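You operate a simulated robot arm through the tools that you are given. There is no shell and no other tool.

You are at the controls of a simulated robot arm. One attempt, no reset.

## Task
Wipe the dust off the acrylic sheet on the engraver's bed.
Fine: push it square to the orange fence and steady it with the brass weight first; pad back; key stays off. What is to be rubbed or washed off counts as gone when no trace of it is left.
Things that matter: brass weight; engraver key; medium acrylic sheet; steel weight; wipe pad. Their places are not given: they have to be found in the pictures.

Only the result counts: the job must be done as asked and must still hold three seconds after the hand-in. Knocking over, shifting, dropping, spilling or breaking anything else fails it. Flat cloth is picked up by pressing the open fingertips on it (5 to 10 N) and closing them slowly along it; thin cloth reads only 2 to 8 mm in the jaws.

## Robot
A 7-joint arm with a two-finger parallel gripper, fixed in place. Base frame: the origin is on the floor under the middle of its stand, x ahead of it, y to its left, z up. Lengths are in m, angles in degrees, forces in N, time in s.
It reaches about 1.372 m from its shoulder. Its first joint turns from -149.0 to 149.0 degrees. Payload 3.43 kg.
The TCP is the grasp point between the finger pads, 0.03 m short of the fingertips. In the tool frame z runs along the fingers and y along their closing line. The gripper opens to 0.094 m. The fingers are 0.028 m wide and 0.01 m thick; the gripper's body (0.05 by 0.096 m) begins 0.055 m behind the TCP.
Orientation is that of the tool frame in the base frame, as a unit quaternion [w, x, y, z]. With the fingers straight down and closing along the base's y, the tool's x points along the base's -x, its y along +y and its z along -z.

## Interface
- The arm moves only by the tool apply_moves. Its argument "rows" is a list of rows, each an object (a shift or turn left out is 0, a gripper value left out holds the last) with "slide": the shift along the base's x, y, z in units of 50 mm (1.0 is 50 mm), a list of three; "delta_rot": the turn, a rotation vector about the base's x, y, z in units of 8 degrees (1.0 is 8 degrees), a list of three. In form: [{"slide": [dx, dy, dz], "delta_rot": [wx, wy, wz]}, ...]. A call has 1 to 20 rows; each row shifts and turns the commanded pose from where the row before left it. "claw" is the opening in per cent of the stroke, from 0 (shut) to 100 (fully open), set as the call begins (left out, the last holds). A call with a number of a shift or a turn outside -1 to 1 is refused whole. A row lasts 0.2 s, in which the tool goes at most 0.05 m and 8.6 degrees; a call with a longer step from one row to the next is refused whole, and so is a gripper value outside its range. A pose out of reach is approached as far as the arm can. The call stops where the force on the tool passes 40 N (or 10 N more than at its start, if that is more) or the arm is blocked; 0.2 s more then pass. The fingers move at their own pace (about 0.045 m/s each) and stop on an object; they squeeze with about 36 N. The grip force told is the motor's: it shows also when the fingers shut on nothing. Time passes only in rows, and 0.2 s behind the last, so rows that do not move let the fingers close. The reply holds the time, the measured pose of the TCP, the force on the tool along the base axes, the opening and the grip force, in the units named above and with some noise, with the torque about the TCP (base axes, N m) and any sound that the robot's microphone picked up, and new pictures: "show" is both (left out), scene, wrist or none.
- Cameras (640 x 400 px; columns grow to the right, rows downward): "scene" is fixed at [0.0595, 0.6502, 1.3597]; the picture's right is [-0.07, -1.00, 0.00], its down [-0.93, 0.06, -0.37] and it looks along [0.37, -0.03, -0.93] (base axes); focal length 214 px, centre (320, 200). "wrist" rides on the gripper at [0.076, 0.014, -0.102] in the tool frame; the picture's right is [-0.18, 0.98, 0.00], its down [-0.75, -0.14, -0.64] and it looks along [-0.63, -0.12, 0.77] (tool axes); focal length 243 px, centre (320, 200).
- pixel_to_xyz(camera, pixels): for up to 12 pixels [column, row] of the newest picture of that camera ("zoom" is the newest enlarged one), the place [x, y, z] in the base frame of the surface seen there, good to about 0.003 m, but the place of the scene camera against the robot may be out by one fixed shift of up to 0.012 m in any direction. The clock stands still meanwhile.
- zoom(camera, box): a new picture of the part [left, top, right, bottom] of that camera's present view, enlarged. The clock stands still meanwhile.
- close_job(): hands the job in; it is judged then, once.

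Unless the task says otherwise, let go and move clear before handing in.

The tools are called after "Call:" as name(argument=value, ...) on one line, values as JSON. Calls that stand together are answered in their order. apply_moves: Moves the arm, as the interface text tells. Its arguments: {"type":"object","properties":{"rows":{"type":"array","items":{"type":"object","properties":{"slide":{"type":"array","items":{"type":"number"}},"delta_rot":{"type":"array","items":{"type":"number"}}}}},"claw":{"type":"number"},"show":{"type":"string","enum":["both","scene","wrist","none"]}},"required":["rows"]} The other tools are called the same way: pixel_to_xyz (camera, pixels) gives the place of the surface under pixels of a picture; zoom (camera, box) takes an enlarged picture of a part of a camera's view; close_job () hands the job in.

At the start:

```text
time_s: 0.0
tcp_pos: [0.8869, 0.4355, 1.0768]
tool_rot: [0.0, 0.0, 1.0, -0.001]
ft_force: [0.1, -0.3, 0.4]
ft_torque: [0.0, 0.01, 0.02]
finger_gap: 0.0942
gripper_force: 0.1
```

scene: 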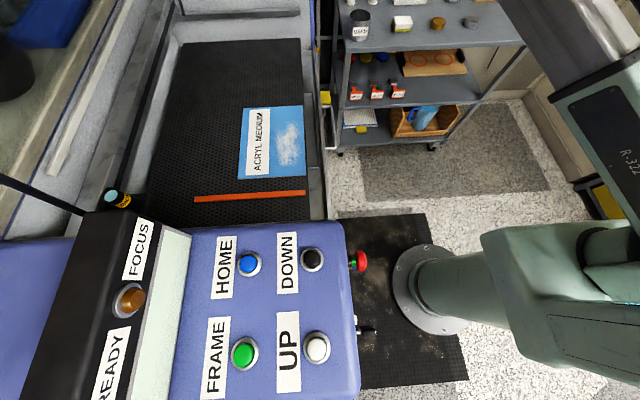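
wrist: 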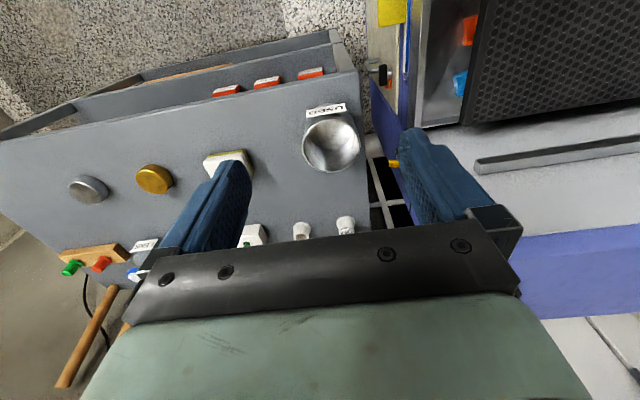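

The scene shows the sheet with its white dust near (275,140), the orange fence near (250,196), and a shelf at top right with the pad at (402,23), brass weight at (437,23) and steel weight at (470,22). I'll zoom in on these before moving.

Call:
zoom(camera="scene", box=[140, 30, 340, 230])

Call:
zoom(camera="scene", box=[320, 0, 540, 140])

Call:
zoom(camera="wrist", box=[0, 60, 400, 310])

Call:
pixel_to_xyz(camera="scene", pixels=[[244, 108], [303, 105], [305, 175], [239, 178], [195, 196], [306, 190], [195, 202], [306, 194], [290, 140], [402, 20], [437, 20], [470, 20]])

Call:
pixel_to_xyz(camera="wrist", pixels=[[88, 185], [154, 176], [225, 158], [330, 140], [325, 111], [50, 200], [340, 100], [20, 150]])

```text
2.00 times, centred on (240, 130) of scene
```

zoom: 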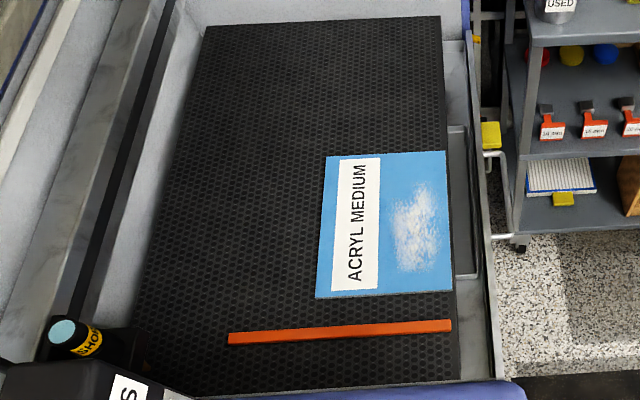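

```text
2.86 times, centred on (430, 70) of scene
```

zoom: 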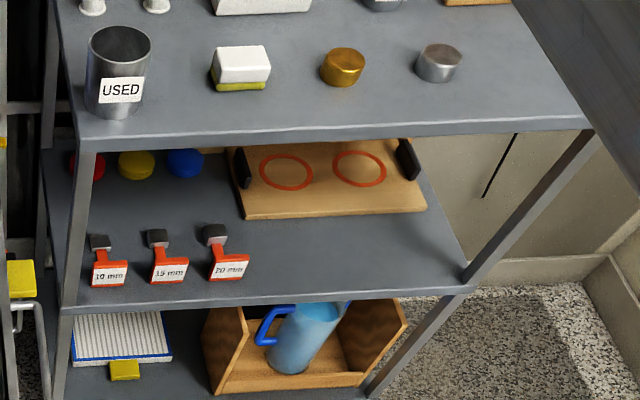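

```text
1.60 times, centred on (200, 185) of wrist
```

zoom: 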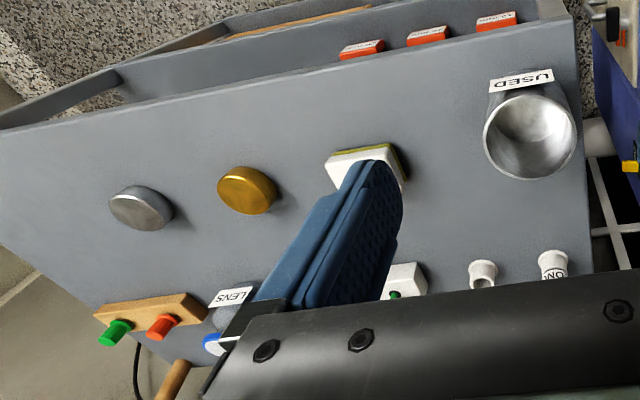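

```text
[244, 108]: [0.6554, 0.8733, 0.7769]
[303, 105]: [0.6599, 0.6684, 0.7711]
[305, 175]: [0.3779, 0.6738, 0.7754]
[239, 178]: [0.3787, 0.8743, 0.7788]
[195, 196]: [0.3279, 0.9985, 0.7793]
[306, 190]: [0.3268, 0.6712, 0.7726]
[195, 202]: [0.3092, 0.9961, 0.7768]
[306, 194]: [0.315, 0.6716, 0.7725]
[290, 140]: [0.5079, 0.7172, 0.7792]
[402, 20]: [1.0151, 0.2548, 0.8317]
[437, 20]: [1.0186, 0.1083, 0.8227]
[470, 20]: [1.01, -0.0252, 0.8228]
```

```text
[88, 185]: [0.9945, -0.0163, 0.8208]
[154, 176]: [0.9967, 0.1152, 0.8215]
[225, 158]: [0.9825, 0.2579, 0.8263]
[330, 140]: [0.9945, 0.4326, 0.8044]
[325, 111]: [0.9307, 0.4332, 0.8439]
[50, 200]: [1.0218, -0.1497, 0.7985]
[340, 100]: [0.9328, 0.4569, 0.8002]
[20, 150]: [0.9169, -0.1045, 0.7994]
```

The wrist view gives the pad near (0.98,0.26), the brass weight at (0.997,0.115) and the steel weight at (0.995,-0.016) on the shelf top. Next I'll probe the bed, its walls and the console for heights and for the key.

Call:
pixel_to_xyz(camera="scene", pixels=[[220, 70], [280, 60], [270, 95], [310, 100], [318, 130], [325, 170], [318, 60], [300, 30], [240, 30], [180, 40], [150, 150], [250, 212]])

Call:
pixel_to_xyz(camera="scene", pixels=[[250, 225], [118, 198], [60, 150], [300, 10], [240, 8], [316, 200], [365, 335], [360, 260], [130, 300], [325, 97], [230, 300], [150, 100]])

Call:
zoom(camera="scene", box=[300, 200, 480, 400])

Call:
zoom(camera="scene", box=[0, 150, 200, 400])

Call:
zoom(camera="scene", box=[150, 0, 350, 110])

Call:
zoom(camera="wrist", box=[340, 0, 640, 330])

```text
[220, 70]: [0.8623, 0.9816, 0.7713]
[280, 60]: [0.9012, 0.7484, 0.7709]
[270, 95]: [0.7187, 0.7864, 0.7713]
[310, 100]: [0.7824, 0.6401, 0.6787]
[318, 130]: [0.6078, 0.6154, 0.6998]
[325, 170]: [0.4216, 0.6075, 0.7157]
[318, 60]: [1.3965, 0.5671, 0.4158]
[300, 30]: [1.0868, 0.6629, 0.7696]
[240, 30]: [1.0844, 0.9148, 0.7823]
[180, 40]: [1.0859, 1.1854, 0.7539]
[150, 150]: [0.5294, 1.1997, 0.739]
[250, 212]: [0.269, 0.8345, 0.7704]
```

```text
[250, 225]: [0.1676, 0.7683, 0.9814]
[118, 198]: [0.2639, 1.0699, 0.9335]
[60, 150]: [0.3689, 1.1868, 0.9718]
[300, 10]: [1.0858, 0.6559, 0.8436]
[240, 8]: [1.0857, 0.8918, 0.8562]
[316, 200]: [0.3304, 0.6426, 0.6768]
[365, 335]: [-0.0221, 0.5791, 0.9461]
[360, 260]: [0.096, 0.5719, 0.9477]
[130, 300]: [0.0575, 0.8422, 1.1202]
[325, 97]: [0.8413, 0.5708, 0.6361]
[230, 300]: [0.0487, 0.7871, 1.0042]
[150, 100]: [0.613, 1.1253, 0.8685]
```

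```text
2.00 times, centred on (390, 300) of scene
```

zoom: 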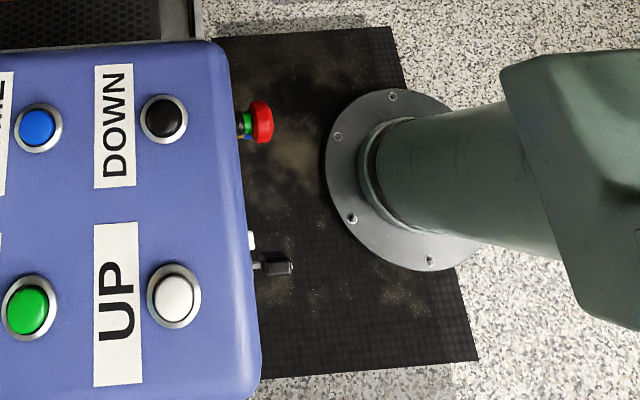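

```text
1.60 times, centred on (100, 275) of scene
```

zoom: 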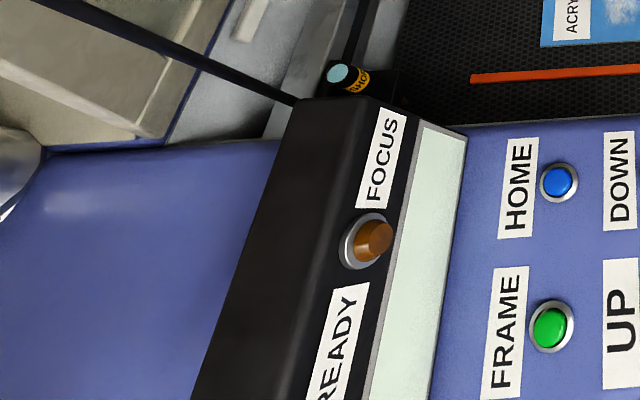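

```text
3.20 times, centred on (250, 55) of scene
```

zoom: 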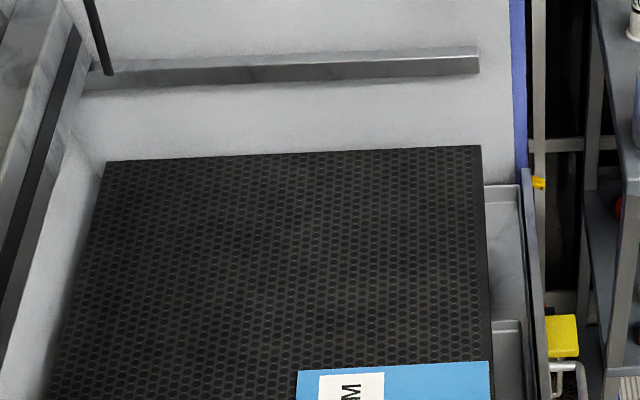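

```text
1.21 times, centred on (490, 165) of wrist
```

zoom: 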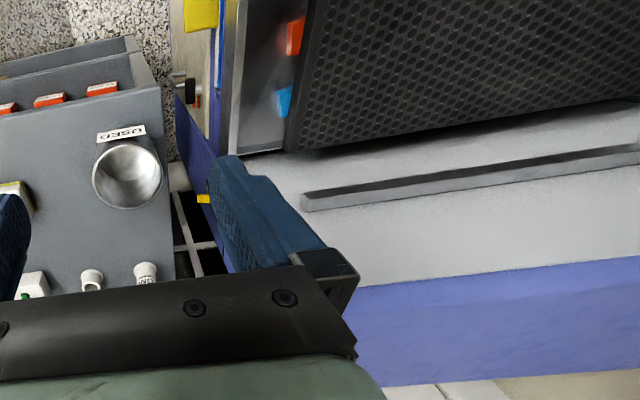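

The bed surface is about z 0.771, the sheet spans x 0.378–0.657 and y 0.67–0.873, and the fence edge is near x 0.328. The key looks like the item at scene (365,335), well out of the way. I'll move the wrist camera over the sheet at a safe height to measure it properly.

Call:
apply_moves(rows=[{"slide": [-0.78, 0.5, 0.03]}, {"slide": [-0.78, 0.5, 0.03]}, {"slide": [-0.78, 0.5, 0.03]}, {"slide": [-0.78, 0.5, 0.03]}, {"slide": [-0.78, 0.5, 0.03]}, {"slide": [-0.78, 0.5, 0.03]}, {"slide": [-0.78, 0.5, 0.03]}, {"slide": [-0.78, 0.5, 0.03]}, {"slide": [-0.78, 0.5, 0.03]}, {"slide": [-0.78, 0.5, 0.03]}, {"slide": [-0.78, 0.5, 0.03]}, {"slide": [-0.78, 0.5, 0.03]}], show="both")

```text
time_s: 2.6
tcp_pos: [0.4176, 0.7344, 1.0967]
tool_rot: [-0.001, 0.0, 1.0, 0.0]
ft_force: [-0.2, 0.3, 0.4]
ft_torque: [0.02, -0.02, 0.02]
finger_gap: 0.0939
gripper_force: 0.1
```

scene: 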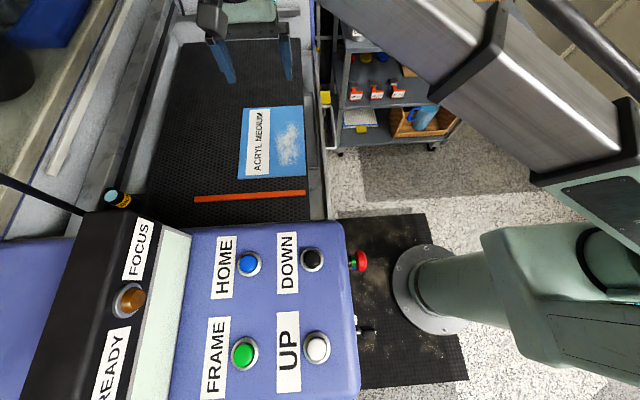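
wrist: 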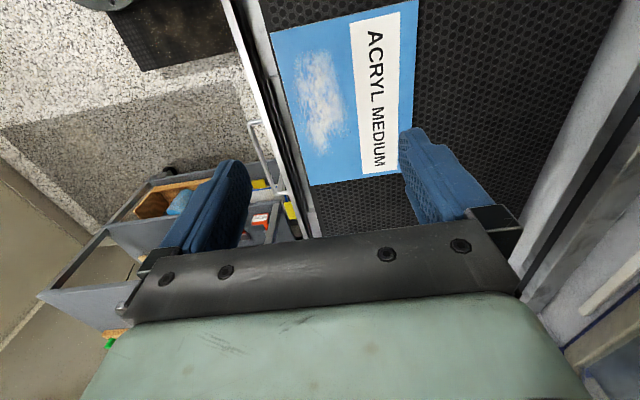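

The wrist view now shows the sheet, with corners near (268,32), (418,2), (400,170) and (310,185). I'll read its corners, thickness and dust area.

Call:
pixel_to_xyz(camera="wrist", pixels=[[310, 184], [345, 178], [380, 172], [273, 36], [290, 110], [415, 5], [405, 120], [330, 200], [300, 60], [330, 145], [265, 20], [345, 75]])

Call:
zoom(camera="wrist", box=[240, 0, 440, 125])

Call:
zoom(camera="wrist", box=[270, 100, 430, 200])

Call:
pixel_to_xyz(camera="scene", pixels=[[246, 109], [300, 107], [302, 173], [242, 176], [250, 197], [275, 150], [298, 150], [286, 123], [288, 165], [250, 193], [250, 200]])

```text
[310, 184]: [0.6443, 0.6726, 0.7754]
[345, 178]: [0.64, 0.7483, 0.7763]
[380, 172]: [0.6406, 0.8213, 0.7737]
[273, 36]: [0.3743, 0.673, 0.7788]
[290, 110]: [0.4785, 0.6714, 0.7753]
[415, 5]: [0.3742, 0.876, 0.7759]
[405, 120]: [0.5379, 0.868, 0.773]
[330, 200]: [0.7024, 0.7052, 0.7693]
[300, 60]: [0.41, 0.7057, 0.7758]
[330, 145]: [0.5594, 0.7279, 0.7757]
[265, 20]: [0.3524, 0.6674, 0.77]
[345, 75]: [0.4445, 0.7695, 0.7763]
```

```text
3.20 times, centred on (340, 62) of wrist
```

zoom: 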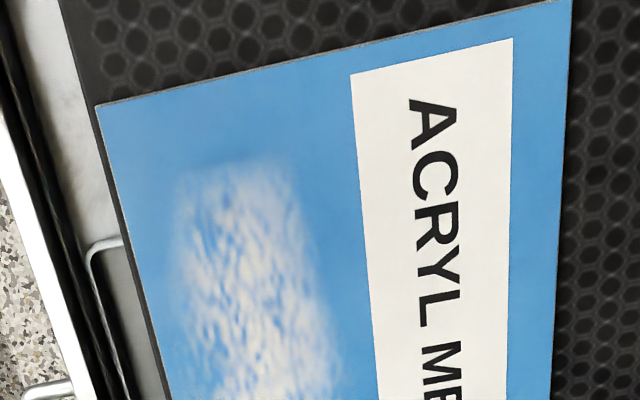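

```text
4.00 times, centred on (350, 150) of wrist
```

zoom: 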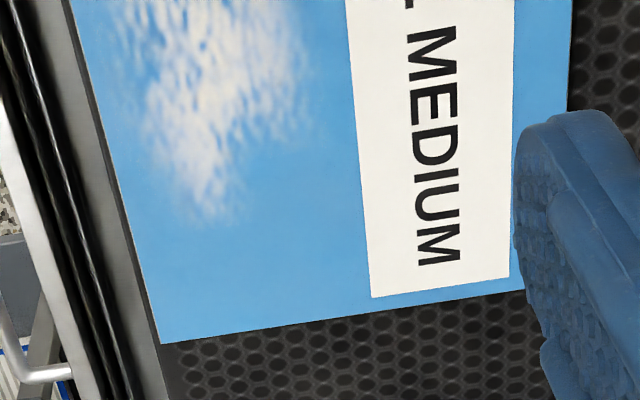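

```text
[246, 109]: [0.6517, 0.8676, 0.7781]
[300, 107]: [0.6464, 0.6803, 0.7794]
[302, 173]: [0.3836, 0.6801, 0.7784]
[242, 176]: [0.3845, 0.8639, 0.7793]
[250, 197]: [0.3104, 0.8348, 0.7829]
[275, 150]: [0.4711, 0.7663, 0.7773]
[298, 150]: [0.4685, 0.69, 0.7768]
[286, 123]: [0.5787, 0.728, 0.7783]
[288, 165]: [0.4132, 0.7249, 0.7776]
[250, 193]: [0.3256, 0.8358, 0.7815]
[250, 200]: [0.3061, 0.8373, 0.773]
```

The wrist view gives a sheet top at about z 0.776 and a bed at about 0.770. Working out the rays, the sheet covers x 0.368–0.645 and y 0.670–0.876, already parallel to y, and the scene camera reads about 10 mm too far in x. I'll go behind the far edge and down with the fingers spread.

Call:
apply_moves(rows=[{"slide": [0.91, 0.13, 0]}, {"slide": [0.91, 0.13, 0]}, {"slide": [0.91, 0.13, 0]}, {"slide": [0.91, 0.13, 0]}, {"slide": [0.91, 0.13, 0]}, {"slide": [0.91, 0.13, 0]}, {"slide": [0, 0, -0.9]}, {"slide": [0, 0, -0.9]}, {"slide": [0, 0, -0.9]}, {"slide": [0, 0, -0.9]}, {"slide": [0, 0, -0.9]}], claw=100, show="both")

```text
time_s: 5.0
tcp_pos: [0.6929, 0.7737, 0.8706]
tool_rot: [0.0, 0.0, 1.0, 0.0]
ft_force: [1.0, 1.0, 0.3]
ft_torque: [0.0, -0.02, 0.01]
finger_gap: 0.0943
gripper_force: 0.0
```

scene: 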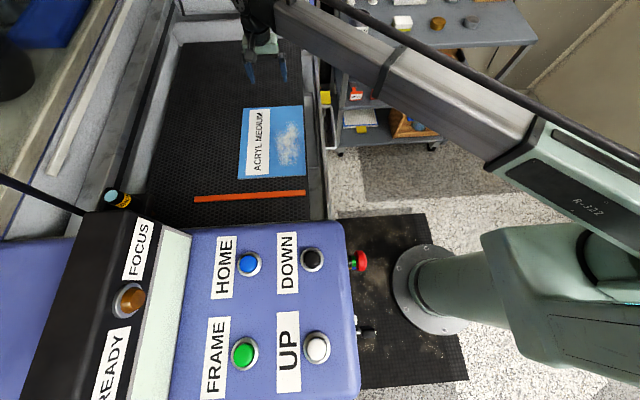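
wrist: 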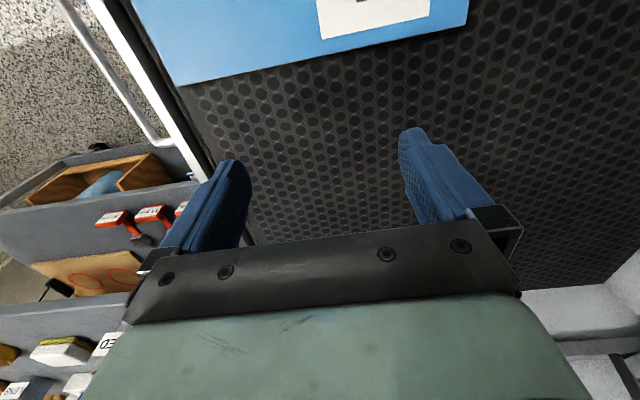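

Both fingers sit clear behind the far edge, which runs in the wrist view from (180,87) to (468,25), at about x 0.649. I'll lower the tips to just above the bed and check for contact.

Call:
apply_moves(rows=[{"slide": [0, 0, -0.6]}, {"slide": [0, 0, -0.5]}, {"slide": [0, 0, -0.16]}, {"slide": [0, 0, -0.06]}], show="none")

```text
time_s: 6.0
tcp_pos: [0.6925, 0.7738, 0.8056]
tool_rot: [0.0, 0.001, 1.0, -0.001]
ft_force: [0.5, 0.3, 0.2]
ft_torque: [-0.01, 0.04, -0.01]
finger_gap: 0.0937
gripper_force: 0.1
```

There's no contact yet at TCP z 0.8056, so I'll creep down to find the bed.

Call:
apply_moves(rows=[{"slide": [0, 0, -0.04]}, {"slide": [0, 0, -0.02]}], show="none")

```text
time_s: 6.6
tcp_pos: [0.6918, 0.7745, 0.8027]
tool_rot: [0.0, 0.0, 1.0, 0.0]
ft_force: [-0.8, -0.4, -0.1]
ft_torque: [0.0, 0.0, 0.03]
finger_gap: 0.0942
gripper_force: 0.1
```

Still no contact, with the tips at about 0.7727. One more small step down.

Call:
apply_moves(rows=[{"slide": [0, 0, -0.02]}, {"slide": [0, 0, -0.01]}], show="wrist")

```text
time_s: 7.2
tcp_pos: [0.6919, 0.7743, 0.8003]
tool_rot: [0.0, 0.001, 1.0, 0.0]
ft_force: [-0.4, -0.2, -0.2]
ft_torque: [-0.02, -0.02, -0.01]
finger_gap: 0.0939
gripper_force: 0.1
```

wrist: 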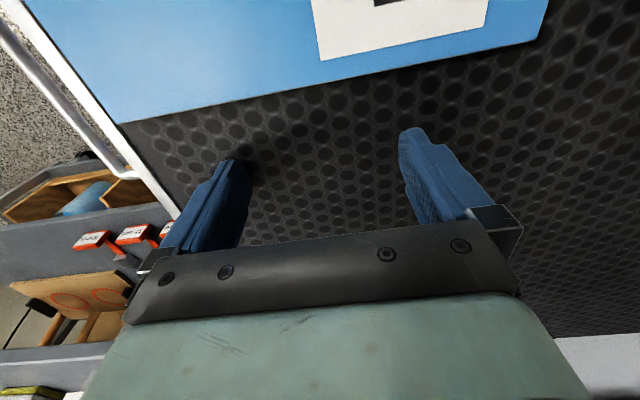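

The tips are at about 0.770–0.771 with no contact force, below the sheet's top. I'll push slowly toward the fence, stopping partway to check that the sheet follows.

Call:
apply_moves(rows=[{"slide": [-0.2, 0, 0]}, {"slide": [-0.2, 0, 0]}, {"slide": [-0.15, 0, 0]}, {"slide": [-0.15, 0, 0]}, {"slide": [-0.15, 0, 0]}, {"slide": [-0.15, 0, 0]}], show="both")

```text
time_s: 8.6
tcp_pos: [0.6416, 0.7749, 0.801]
tool_rot: [0.001, 0.0, 1.0, 0.0]
ft_force: [0.2, 0.0, 0.9]
ft_torque: [-0.02, -0.02, 0.02]
finger_gap: 0.094
gripper_force: 0.1
```

scene: 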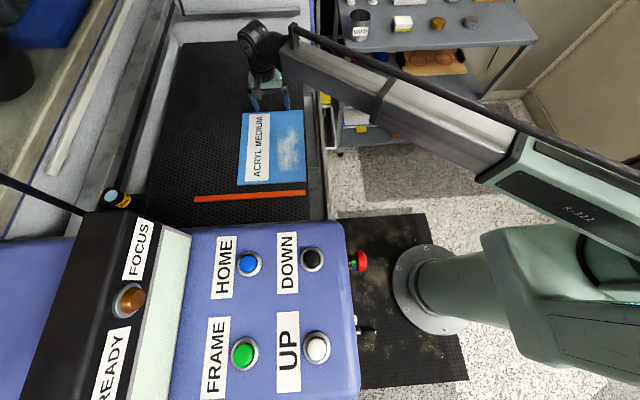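
wrist: 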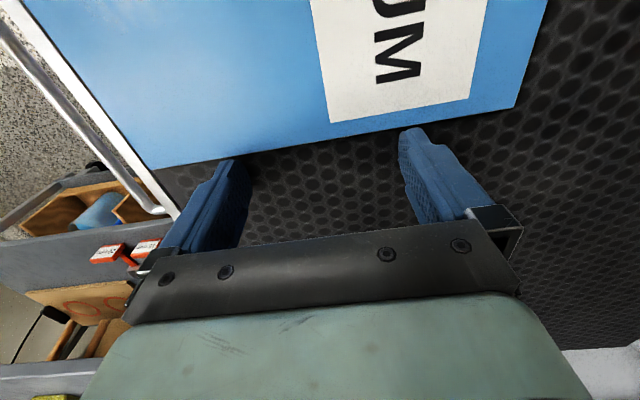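

The sheet is following; its near edge has moved to scene row ~184. I'll keep pushing toward the fence, a bit at a time.

Call:
apply_moves(rows=[{"slide": [-0.12, 0, 0]}, {"slide": [-0.12, 0, 0]}, {"slide": [-0.12, 0, 0]}, {"slide": [-0.08, 0, 0]}], show="scene")

Call:
zoom(camera="scene", box=[180, 90, 330, 210])

```text
time_s: 9.6
tcp_pos: [0.6202, 0.7744, 0.7995]
tool_rot: [0.0, 0.0, 1.0, -0.001]
ft_force: [2.0, -0.7, 1.0]
ft_torque: [-0.02, -0.03, 0.0]
finger_gap: 0.094
gripper_force: 0.0
```

scene: 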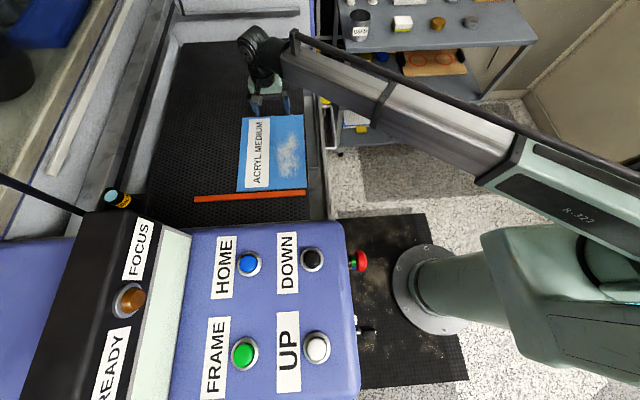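

```text
3.33 times, centred on (255, 150) of scene
```

zoom: 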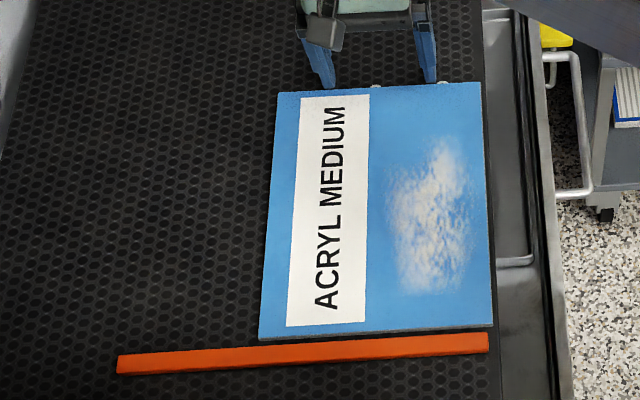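

Only a narrow gap to the fence is left (zoom row ~339 against ~344), and the push force is about 2 N. I'll go on in 1.5–2 mm steps, watching the force.

Call:
apply_moves(rows=[{"slide": [-0.04, 0, 0]}, {"slide": [-0.04, 0, 0]}, {"slide": [-0.03, 0, 0]}], show="none")

```text
time_s: 10.4
tcp_pos: [0.6146, 0.7752, 0.8004]
tool_rot: [0.0, -0.001, 1.0, 0.0]
ft_force: [1.5, -0.2, 0.1]
ft_torque: [0.04, -0.05, -0.03]
finger_gap: 0.0938
gripper_force: 0.0
```

Call:
apply_moves(rows=[{"slide": [-0.03, 0, 0]}, {"slide": [-0.03, 0, 0]}], show="none")

Call:
zoom(camera="scene", box=[180, 90, 330, 210])

```text
time_s: 11.0
tcp_pos: [0.6117, 0.7745, 0.8002]
tool_rot: [0.001, 0.0, 1.0, 0.0]
ft_force: [6.1, 0.2, 1.1]
ft_torque: [-0.01, -0.15, 0.18]
finger_gap: 0.094
gripper_force: 0.0
```

```text
3.33 times, centred on (255, 150) of scene
```

zoom: 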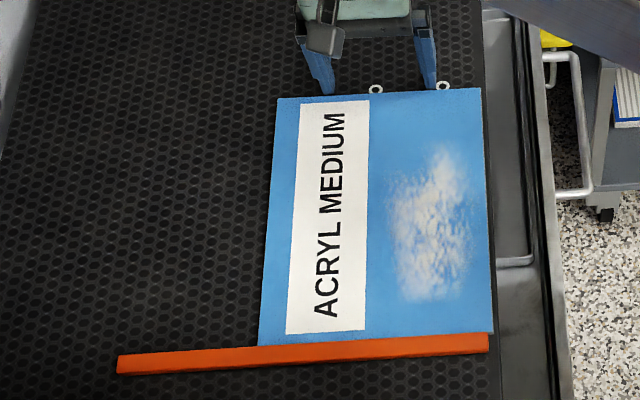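

The force has risen to 6 N, and in the zoom the sheet's near edge now meets the fence at rows ~340. I'll press 1 mm more to seat it squarely, and look closely at the two small rings near (272,117) and (292,116).

Call:
apply_moves(rows=[{"slide": [-0.02, 0, 0]}, {"slide": [0, 0, 0]}], show="wrist")

Call:
zoom(camera="scene", box=[240, 90, 320, 140])

```text
time_s: 11.6
tcp_pos: [0.6116, 0.7744, 0.7994]
tool_rot: [0.0, -0.001, 1.0, 0.0]
ft_force: [17.4, 0.0, -0.4]
ft_torque: [0.11, -0.47, 0.47]
finger_gap: 0.094
gripper_force: 0.1
```

wrist: 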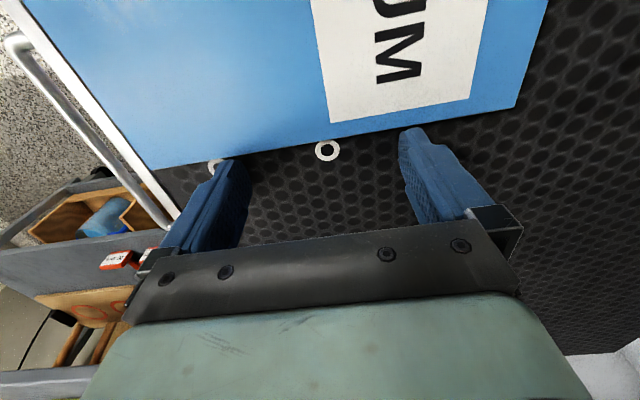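

```text
8.00 times, centred on (280, 115) of scene
```

zoom: 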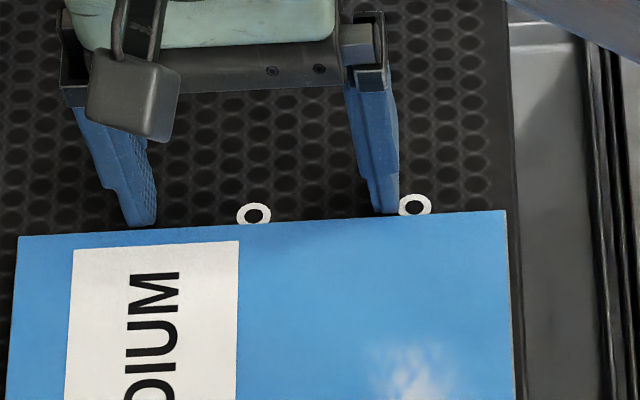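

Force is 17 N with both fingers loaded, so the sheet is seated on the fence; the two rings are just printed marks on the bed. I'll back off in +x, lift away, and check the seam.

Call:
apply_moves(rows=[{"slide": [0.1, 0, 0]}, {"slide": [0.4, 0, 0.0]}, {"slide": [0.2, 0, 0.4]}, {"slide": [0, 0, 0.9]}, {"slide": [0, 0, 0.9]}, {"slide": [0, 0, 0.9]}, {"slide": [0, 0, 0.9]}, {"slide": [0, 0, 0.9]}], show="both")

Call:
zoom(camera="scene", box=[220, 160, 320, 220])

Call:
pixel_to_xyz(camera="scene", pixels=[[240, 190], [270, 188], [300, 186], [245, 122], [300, 120], [270, 194], [272, 118], [292, 118]])

```text
time_s: 13.4
tcp_pos: [0.6444, 0.7734, 1.0465]
tool_rot: [0.0, -0.001, 1.0, 0.0]
ft_force: [0.8, -1.1, 0.7]
ft_torque: [-0.01, 0.04, 0.03]
finger_gap: 0.0939
gripper_force: 0.0
```

scene: 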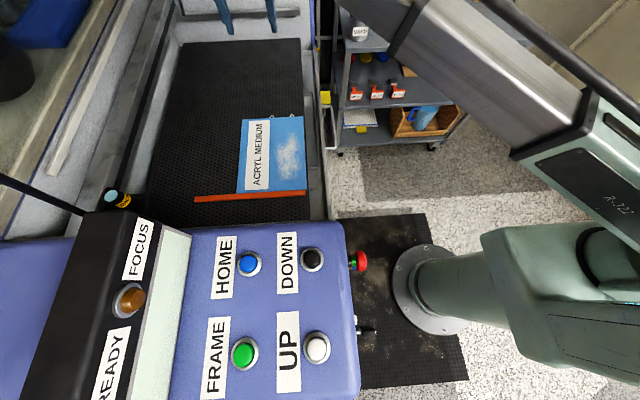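
wrist: 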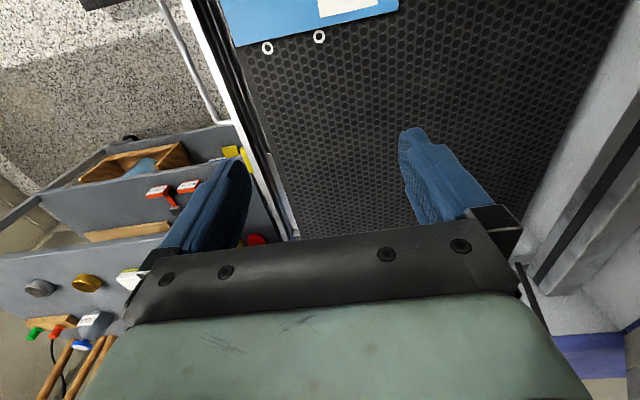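

```text
6.40 times, centred on (270, 190) of scene
```

zoom: 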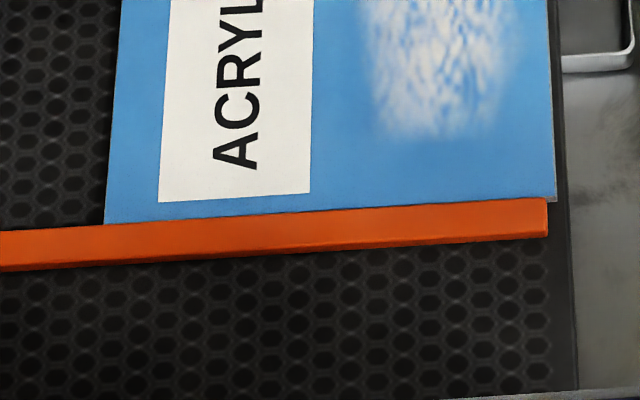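

```text
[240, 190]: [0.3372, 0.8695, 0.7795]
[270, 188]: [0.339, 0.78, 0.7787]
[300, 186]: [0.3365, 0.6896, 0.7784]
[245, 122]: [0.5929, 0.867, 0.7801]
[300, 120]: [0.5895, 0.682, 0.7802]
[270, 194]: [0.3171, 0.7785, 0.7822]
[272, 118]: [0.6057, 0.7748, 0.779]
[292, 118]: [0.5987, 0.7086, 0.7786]
```

The zoom shows the sheet edge lying flush along the whole fence. Next is the brass weight: I'll travel high to a viewing point near the shelf.

Call:
apply_moves(rows=[{"slide": [0.293, -0.876, 0]}, {"slide": [0.293, -0.876, 0]}, {"slide": [0.293, -0.876, 0]}, {"slide": [0.293, -0.876, 0]}, {"slide": [0.293, -0.876, 0]}, {"slide": [0.293, -0.876, 0]}, {"slide": [0.293, -0.876, 0]}, {"slide": [0.293, -0.876, 0]}, {"slide": [0.293, -0.876, 0]}, {"slide": [0.293, -0.876, 0]}, {"slide": [0.293, -0.876, 0]}, {"slide": [0.293, -0.876, 0]}, {"slide": [0.293, -0.876, 0]}, {"slide": [0.293, -0.876, 0]}], show="both")

```text
time_s: 16.4
tcp_pos: [0.8502, 0.1612, 1.0479]
tool_rot: [0.0, 0.0, 1.0, 0.0]
ft_force: [-0.8, -0.2, 0.2]
ft_torque: [-0.04, 0.02, 0.02]
finger_gap: 0.0941
gripper_force: 0.2
```

scene: 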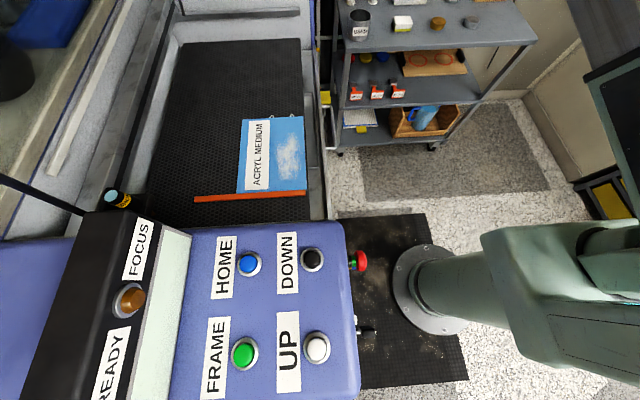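
wrist: 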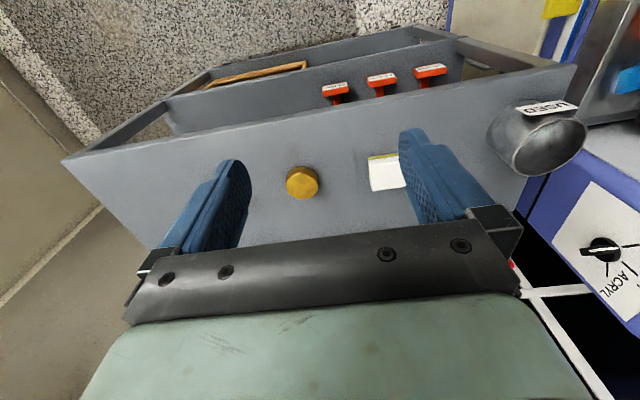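

The brass weight is clear at wrist (302,183) and the pad at (387,172). There's also a knob panel at (600,250) that I'll leave alone. I'll measure the weight's top and edges.

Call:
zoom(camera="wrist", box=[260, 130, 420, 230])

Call:
zoom(camera="wrist", box=[480, 80, 640, 330])

Call:
pixel_to_xyz(camera="wrist", pixels=[[302, 178], [290, 180], [315, 180], [302, 170], [302, 188], [302, 197], [340, 180], [302, 150], [387, 172], [374, 160], [395, 185], [383, 155]])

```text
4.00 times, centred on (340, 180) of wrist
```

zoom: 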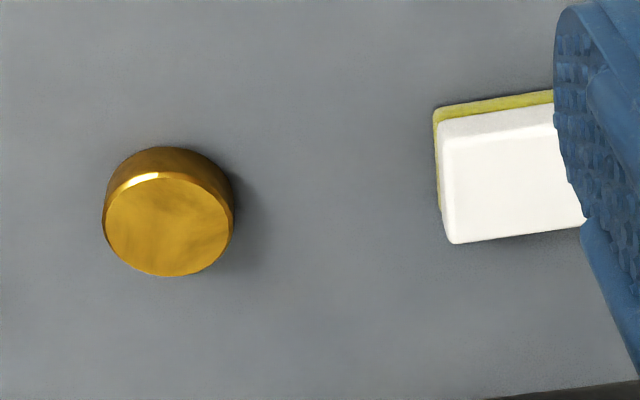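

```text
1.60 times, centred on (560, 205) of wrist
```

zoom: 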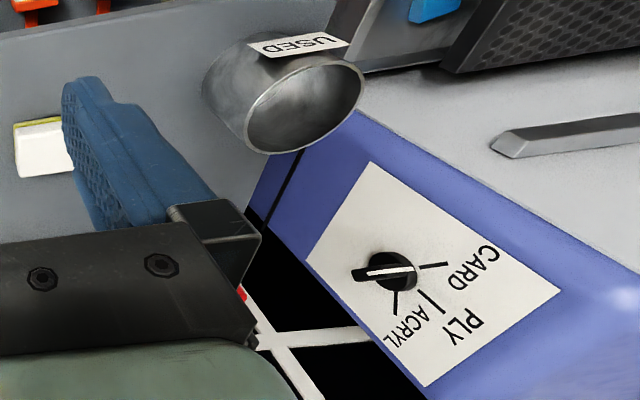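

```text
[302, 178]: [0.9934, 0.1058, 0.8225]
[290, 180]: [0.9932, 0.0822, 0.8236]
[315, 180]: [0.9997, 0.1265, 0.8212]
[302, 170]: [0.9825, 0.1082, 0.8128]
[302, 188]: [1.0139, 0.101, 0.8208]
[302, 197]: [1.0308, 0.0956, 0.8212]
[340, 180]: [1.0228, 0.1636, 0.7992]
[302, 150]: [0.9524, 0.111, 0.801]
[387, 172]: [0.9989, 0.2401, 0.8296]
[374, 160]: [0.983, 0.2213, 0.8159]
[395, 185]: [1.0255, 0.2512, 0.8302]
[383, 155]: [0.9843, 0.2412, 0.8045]
```

The weight's top is at z 0.822, centred near (1.010, 0.100), about 54 mm across, on the shelf at 0.80. I'll move above it and descend partway with the jaws open.

Call:
apply_moves(rows=[{"slide": [0.8, -0.306, 0]}, {"slide": [0.8, -0.306, 0]}, {"slide": [0.8, -0.306, 0]}, {"slide": [0.8, -0.306, 0]}, {"slide": [0, 0, -0.8]}, {"slide": [0, 0, -0.8]}, {"slide": [0, 0, -0.8]}], claw=100, show="both")

```text
time_s: 18.0
tcp_pos: [1.0096, 0.1005, 0.9254]
tool_rot: [0.0, 0.001, 1.0, 0.0]
ft_force: [0.9, -0.5, 0.5]
ft_torque: [-0.02, -0.01, 0.01]
finger_gap: 0.0939
gripper_force: 0.1
```

scene: 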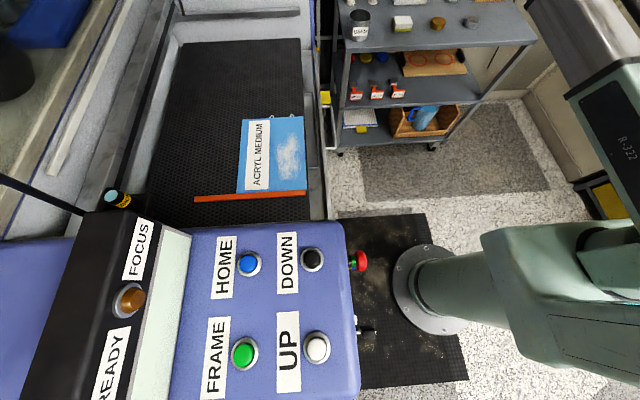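
wrist: 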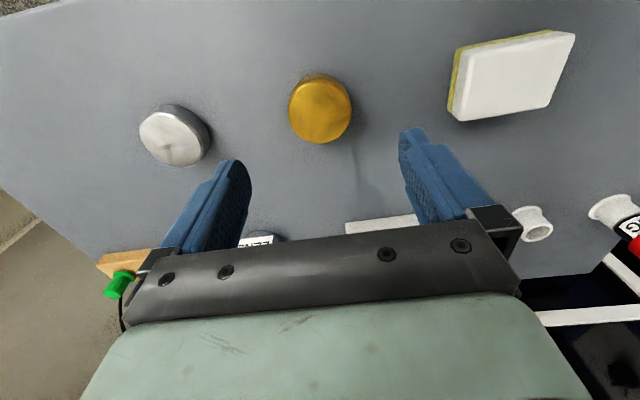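

The weight is centred between the open fingers at wrist (321,111), which works out to (1.007, 0.101). I'll go down to grasp height and close.

Call:
apply_moves(rows=[{"slide": [-0.05, 0.01, -0.6]}, {"slide": [0, 0, -0.6]}, {"slide": [0, 0, -0.4]}, {"slide": [0, 0, -0.18]}], claw=100, show="wrist")

```text
time_s: 19.0
tcp_pos: [1.0063, 0.1005, 0.8369]
tool_rot: [0.0, 0.0, 1.0, 0.0]
ft_force: [0.5, 0.4, -0.2]
ft_torque: [-0.02, 0.03, -0.02]
finger_gap: 0.0939
gripper_force: 0.0
```

wrist: 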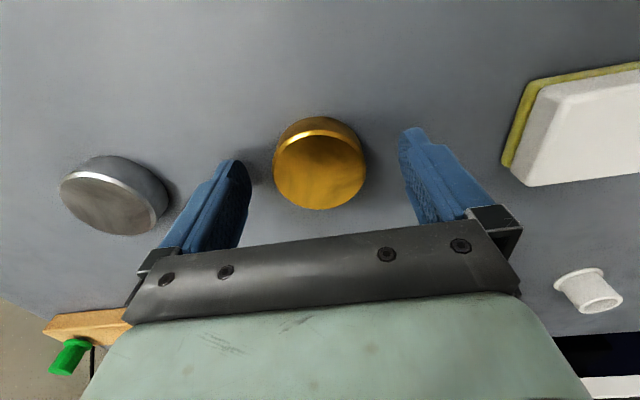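

The weight sits midway between the fingers with nothing else close. Closing on it.

Call:
apply_moves(rows=[{"slide": [0, 0, 0]}, {"slide": [0, 0, 0]}, {"slide": [0, 0, 0]}, {"slide": [0, 0, 0]}], claw=0, show="none")

```text
time_s: 20.0
tcp_pos: [1.0084, 0.1014, 0.8376]
tool_rot: [0.0, 0.0, 1.0, 0.001]
ft_force: [-0.3, -1.8, 0.0]
ft_torque: [-0.08, -0.01, -0.04]
finger_gap: 0.0543
gripper_force: 35.7
```

The gap is 0.0543 at 36 N, so the weight is held. Lifting.

Call:
apply_moves(rows=[{"slide": [0, 0, 0.3]}, {"slide": [0, 0, 0.6]}, {"slide": [0, 0, 0.8]}, {"slide": [0, 0, 0.9]}, {"slide": [0, 0, 0.9]}, {"slide": [0, 0, 0.7]}], show="wrist")

```text
time_s: 21.4
tcp_pos: [1.0073, 0.1005, 1.0476]
tool_rot: [-0.001, 0.001, 1.0, 0.0]
ft_force: [0.8, -0.2, -4.4]
ft_torque: [0.0, 0.05, 0.03]
finger_gap: 0.0541
gripper_force: 36.8
```

wrist: 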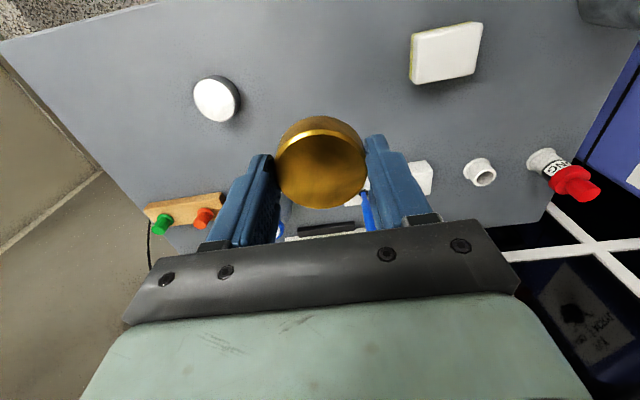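

The load reads about 4.4 N and the grip is steady. The dust covers about x 0.34–0.54 and y 0.685–0.77, so I'll set the weight on the far-left part of the sheet, around (0.555, 0.838), clear of the wiping lanes.

Call:
apply_moves(rows=[{"slide": [-0.476, 0.776, 0]}, {"slide": [-0.476, 0.776, 0]}, {"slide": [-0.476, 0.776, 0]}, {"slide": [-0.476, 0.776, 0]}, {"slide": [-0.476, 0.776, 0]}, {"slide": [-0.476, 0.776, 0]}, {"slide": [-0.476, 0.776, 0]}, {"slide": [-0.476, 0.776, 0]}, {"slide": [-0.476, 0.776, 0]}, {"slide": [-0.476, 0.776, 0]}, {"slide": [-0.476, 0.776, 0]}, {"slide": [-0.476, 0.776, 0]}, {"slide": [-0.476, 0.776, 0]}, {"slide": [-0.476, 0.776, 0]}, {"slide": [-0.476, 0.776, 0]}, {"slide": [-0.476, 0.776, 0]}, {"slide": [-0.476, 0.776, 0]}, {"slide": [-0.476, 0.776, 0]}, {"slide": [-0.476, 0.776, 0]}], show="both")

```text
time_s: 25.4
tcp_pos: [0.5547, 0.8373, 1.0483]
tool_rot: [0.0, 0.001, 1.0, 0.0]
ft_force: [1.4, -0.7, -4.2]
ft_torque: [0.08, 0.04, 0.0]
finger_gap: 0.0539
gripper_force: 36.7
```

scene: 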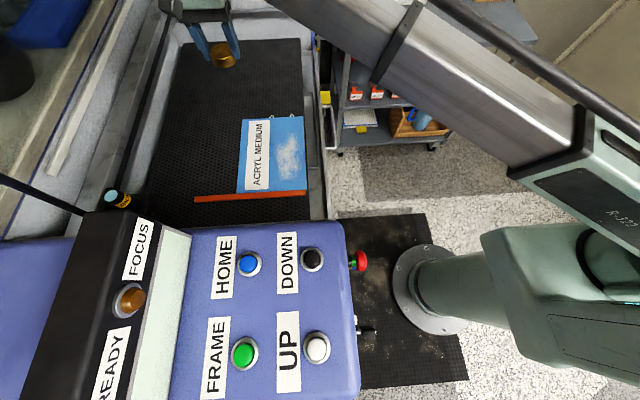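
wrist: 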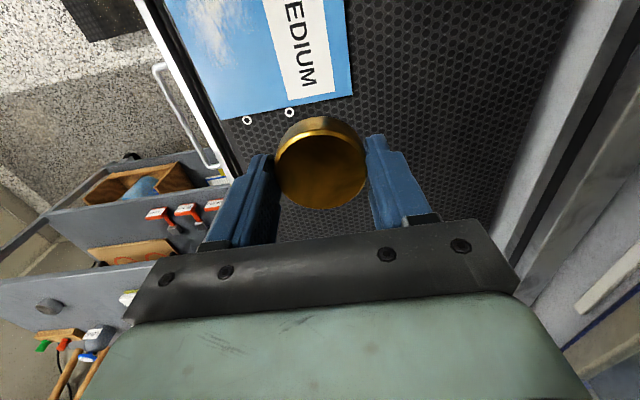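

The sheet's far-left corner, at wrist (352,92), works out to (0.592, 0.877). I'll nudge the weight to x 0.547 for margin and lower it to just above the sheet.

Call:
apply_moves(rows=[{"slide": [-0.16, 0, -0.8]}, {"slide": [0, 0, -0.9]}, {"slide": [0, 0, -0.9]}, {"slide": [0, 0, -0.9]}, {"slide": [0, 0, -0.6]}, {"slide": [0, 0, -0.3]}], show="both")

```text
time_s: 26.8
tcp_pos: [0.5466, 0.8402, 0.8267]
tool_rot: [0.001, 0.0, 1.0, 0.0]
ft_force: [0.0, -0.2, -3.4]
ft_torque: [0.01, -0.01, -0.01]
finger_gap: 0.0539
gripper_force: 36.6
```

scene: 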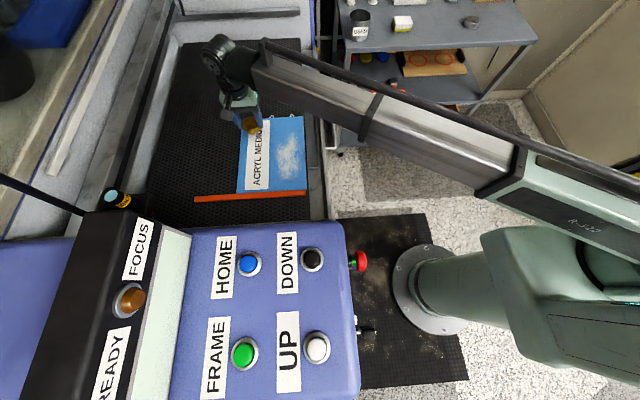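
wrist: 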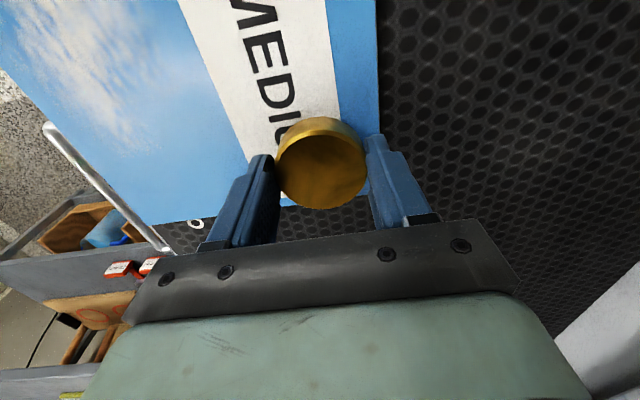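

The weight is over the sheet, inside its left edge. I'll lower it in small steps until it touches.

Call:
apply_moves(rows=[{"slide": [0, 0, -0.08]}, {"slide": [0, 0, -0.06]}, {"slide": [0, 0, -0.04]}], show="none")

```text
time_s: 27.6
tcp_pos: [0.5473, 0.8377, 0.8167]
tool_rot: [-0.001, -0.001, 1.0, 0.001]
ft_force: [-0.5, 0.6, -5.0]
ft_torque: [-0.01, 0.01, -0.05]
finger_gap: 0.054
gripper_force: 36.5
```

Call:
apply_moves(rows=[{"slide": [0, 0, -0.03]}, {"slide": [0, 0, -0.03]}], show="none")

```text
time_s: 28.2
tcp_pos: [0.5461, 0.8383, 0.8142]
tool_rot: [-0.001, 0.001, 1.0, 0.0]
ft_force: [-0.2, -0.1, -4.8]
ft_torque: [-0.02, 0.04, 0.0]
finger_gap: 0.0539
gripper_force: 36.2
```

Still carrying the full 4.8 N, so it isn't touching yet. One millimetre more at a time.

Call:
apply_moves(rows=[{"slide": [0, 0, -0.02]}, {"slide": [0, 0, -0.01]}], show="none")

```text
time_s: 28.8
tcp_pos: [0.5471, 0.8373, 0.8133]
tool_rot: [0.0, 0.0, 1.0, 0.0]
ft_force: [0.4, 1.1, -2.6]
ft_torque: [0.01, 0.0, 0.0]
finger_gap: 0.0539
gripper_force: 36.5
```

Call:
apply_moves(rows=[{"slide": [0, 0, -0.01]}, {"slide": [0, 0, 0]}], show="none")

```text
time_s: 29.4
tcp_pos: [0.5471, 0.8369, 0.8125]
tool_rot: [0.0, 0.0, 1.0, 0.0]
ft_force: [-0.4, 1.4, 1.9]
ft_torque: [0.01, -0.02, 0.02]
finger_gap: 0.0538
gripper_force: 35.4
```

The weight is now resting on the sheet, with the force gone to about +2 N. Releasing.

Call:
apply_moves(rows=[{"slide": [0, 0, 0]}, {"slide": [0, 0, 0]}, {"slide": [0, 0, 0]}, {"slide": [0, 0, 0.3]}, {"slide": [0, 0, 0.6]}, {"slide": [0, 0, 0.9]}, {"slide": [0, 0, 0.9]}, {"slide": [0, 0, 0.9]}, {"slide": [0, 0, 0.9]}], claw=90, show="both")

Call:
zoom(camera="scene", box=[210, 90, 330, 210])

```text
time_s: 31.4
tcp_pos: [0.547, 0.8368, 1.0383]
tool_rot: [0.001, 0.0, 1.0, -0.001]
ft_force: [0.8, 0.2, -0.1]
ft_torque: [0.01, 0.01, 0.0]
finger_gap: 0.0846
gripper_force: 0.0
```

scene: 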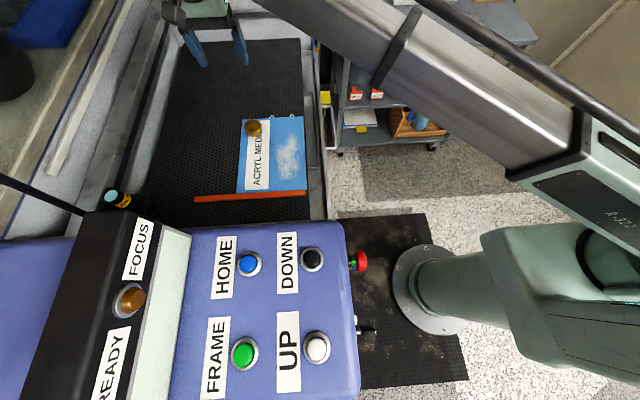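
wrist: 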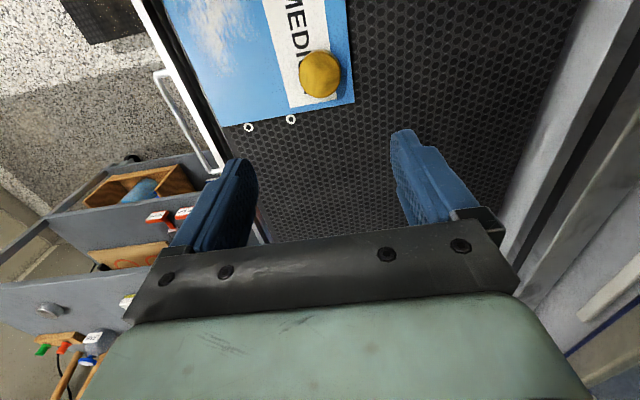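

```text
3.33 times, centred on (270, 150) of scene
```

zoom: 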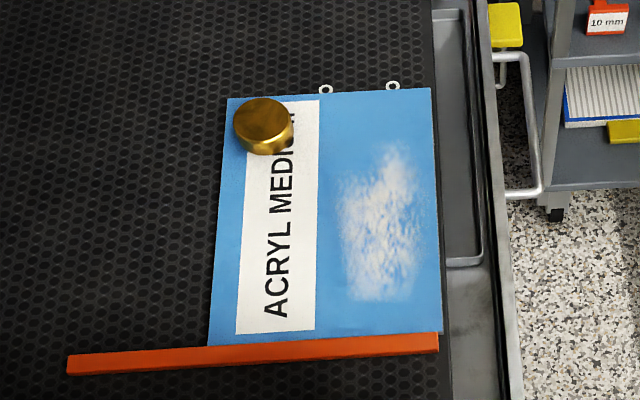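

The weight stands on the sheet at zoom (264,125), clear of the dust, and the sheet is still flush with the fence. Now for the pad; I'll travel back to the shelf with the jaws open.

Call:
apply_moves(rows=[{"slide": [0.504, -0.759, 0]}, {"slide": [0.504, -0.759, 0]}, {"slide": [0.504, -0.759, 0]}, {"slide": [0.504, -0.759, 0]}, {"slide": [0.504, -0.759, 0]}, {"slide": [0.504, -0.759, 0]}, {"slide": [0.504, -0.759, 0]}, {"slide": [0.504, -0.759, 0]}, {"slide": [0.504, -0.759, 0]}, {"slide": [0.504, -0.759, 0]}, {"slide": [0.504, -0.759, 0]}, {"slide": [0.504, -0.759, 0]}, {"slide": [0.504, -0.759, 0]}, {"slide": [0.504, -0.759, 0]}, {"slide": [0.504, -0.759, 0]}, {"slide": [0.504, -0.759, 0]}], claw=100, show="both")

Call:
zoom(camera="wrist", box=[250, 90, 410, 190])

```text
time_s: 34.8
tcp_pos: [0.9489, 0.2286, 1.0367]
tool_rot: [-0.001, 0.0, 1.0, 0.0]
ft_force: [-0.3, -0.5, -1.1]
ft_torque: [-0.03, 0.01, 0.01]
finger_gap: 0.0942
gripper_force: 0.0
```

scene: 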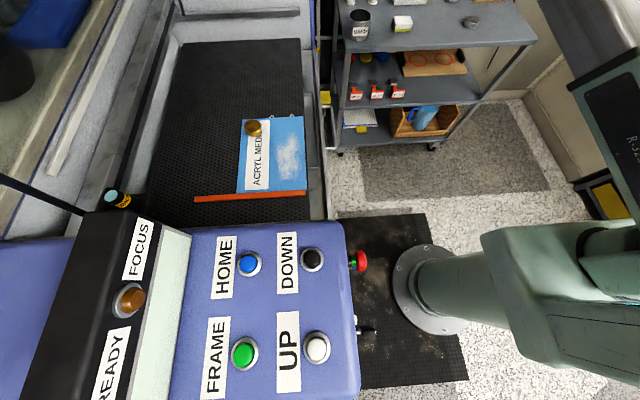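
wrist: 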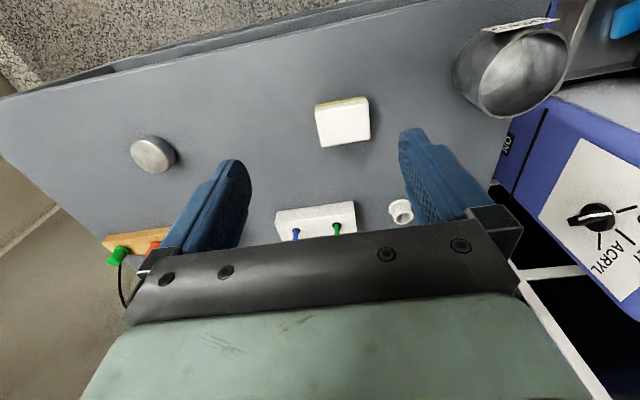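

```text
4.00 times, centred on (330, 140) of wrist
```

zoom: 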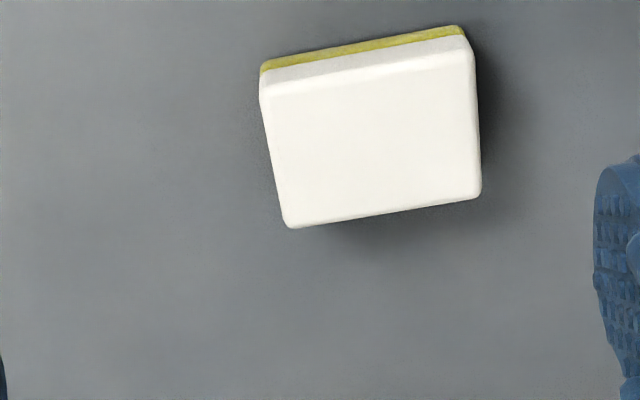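

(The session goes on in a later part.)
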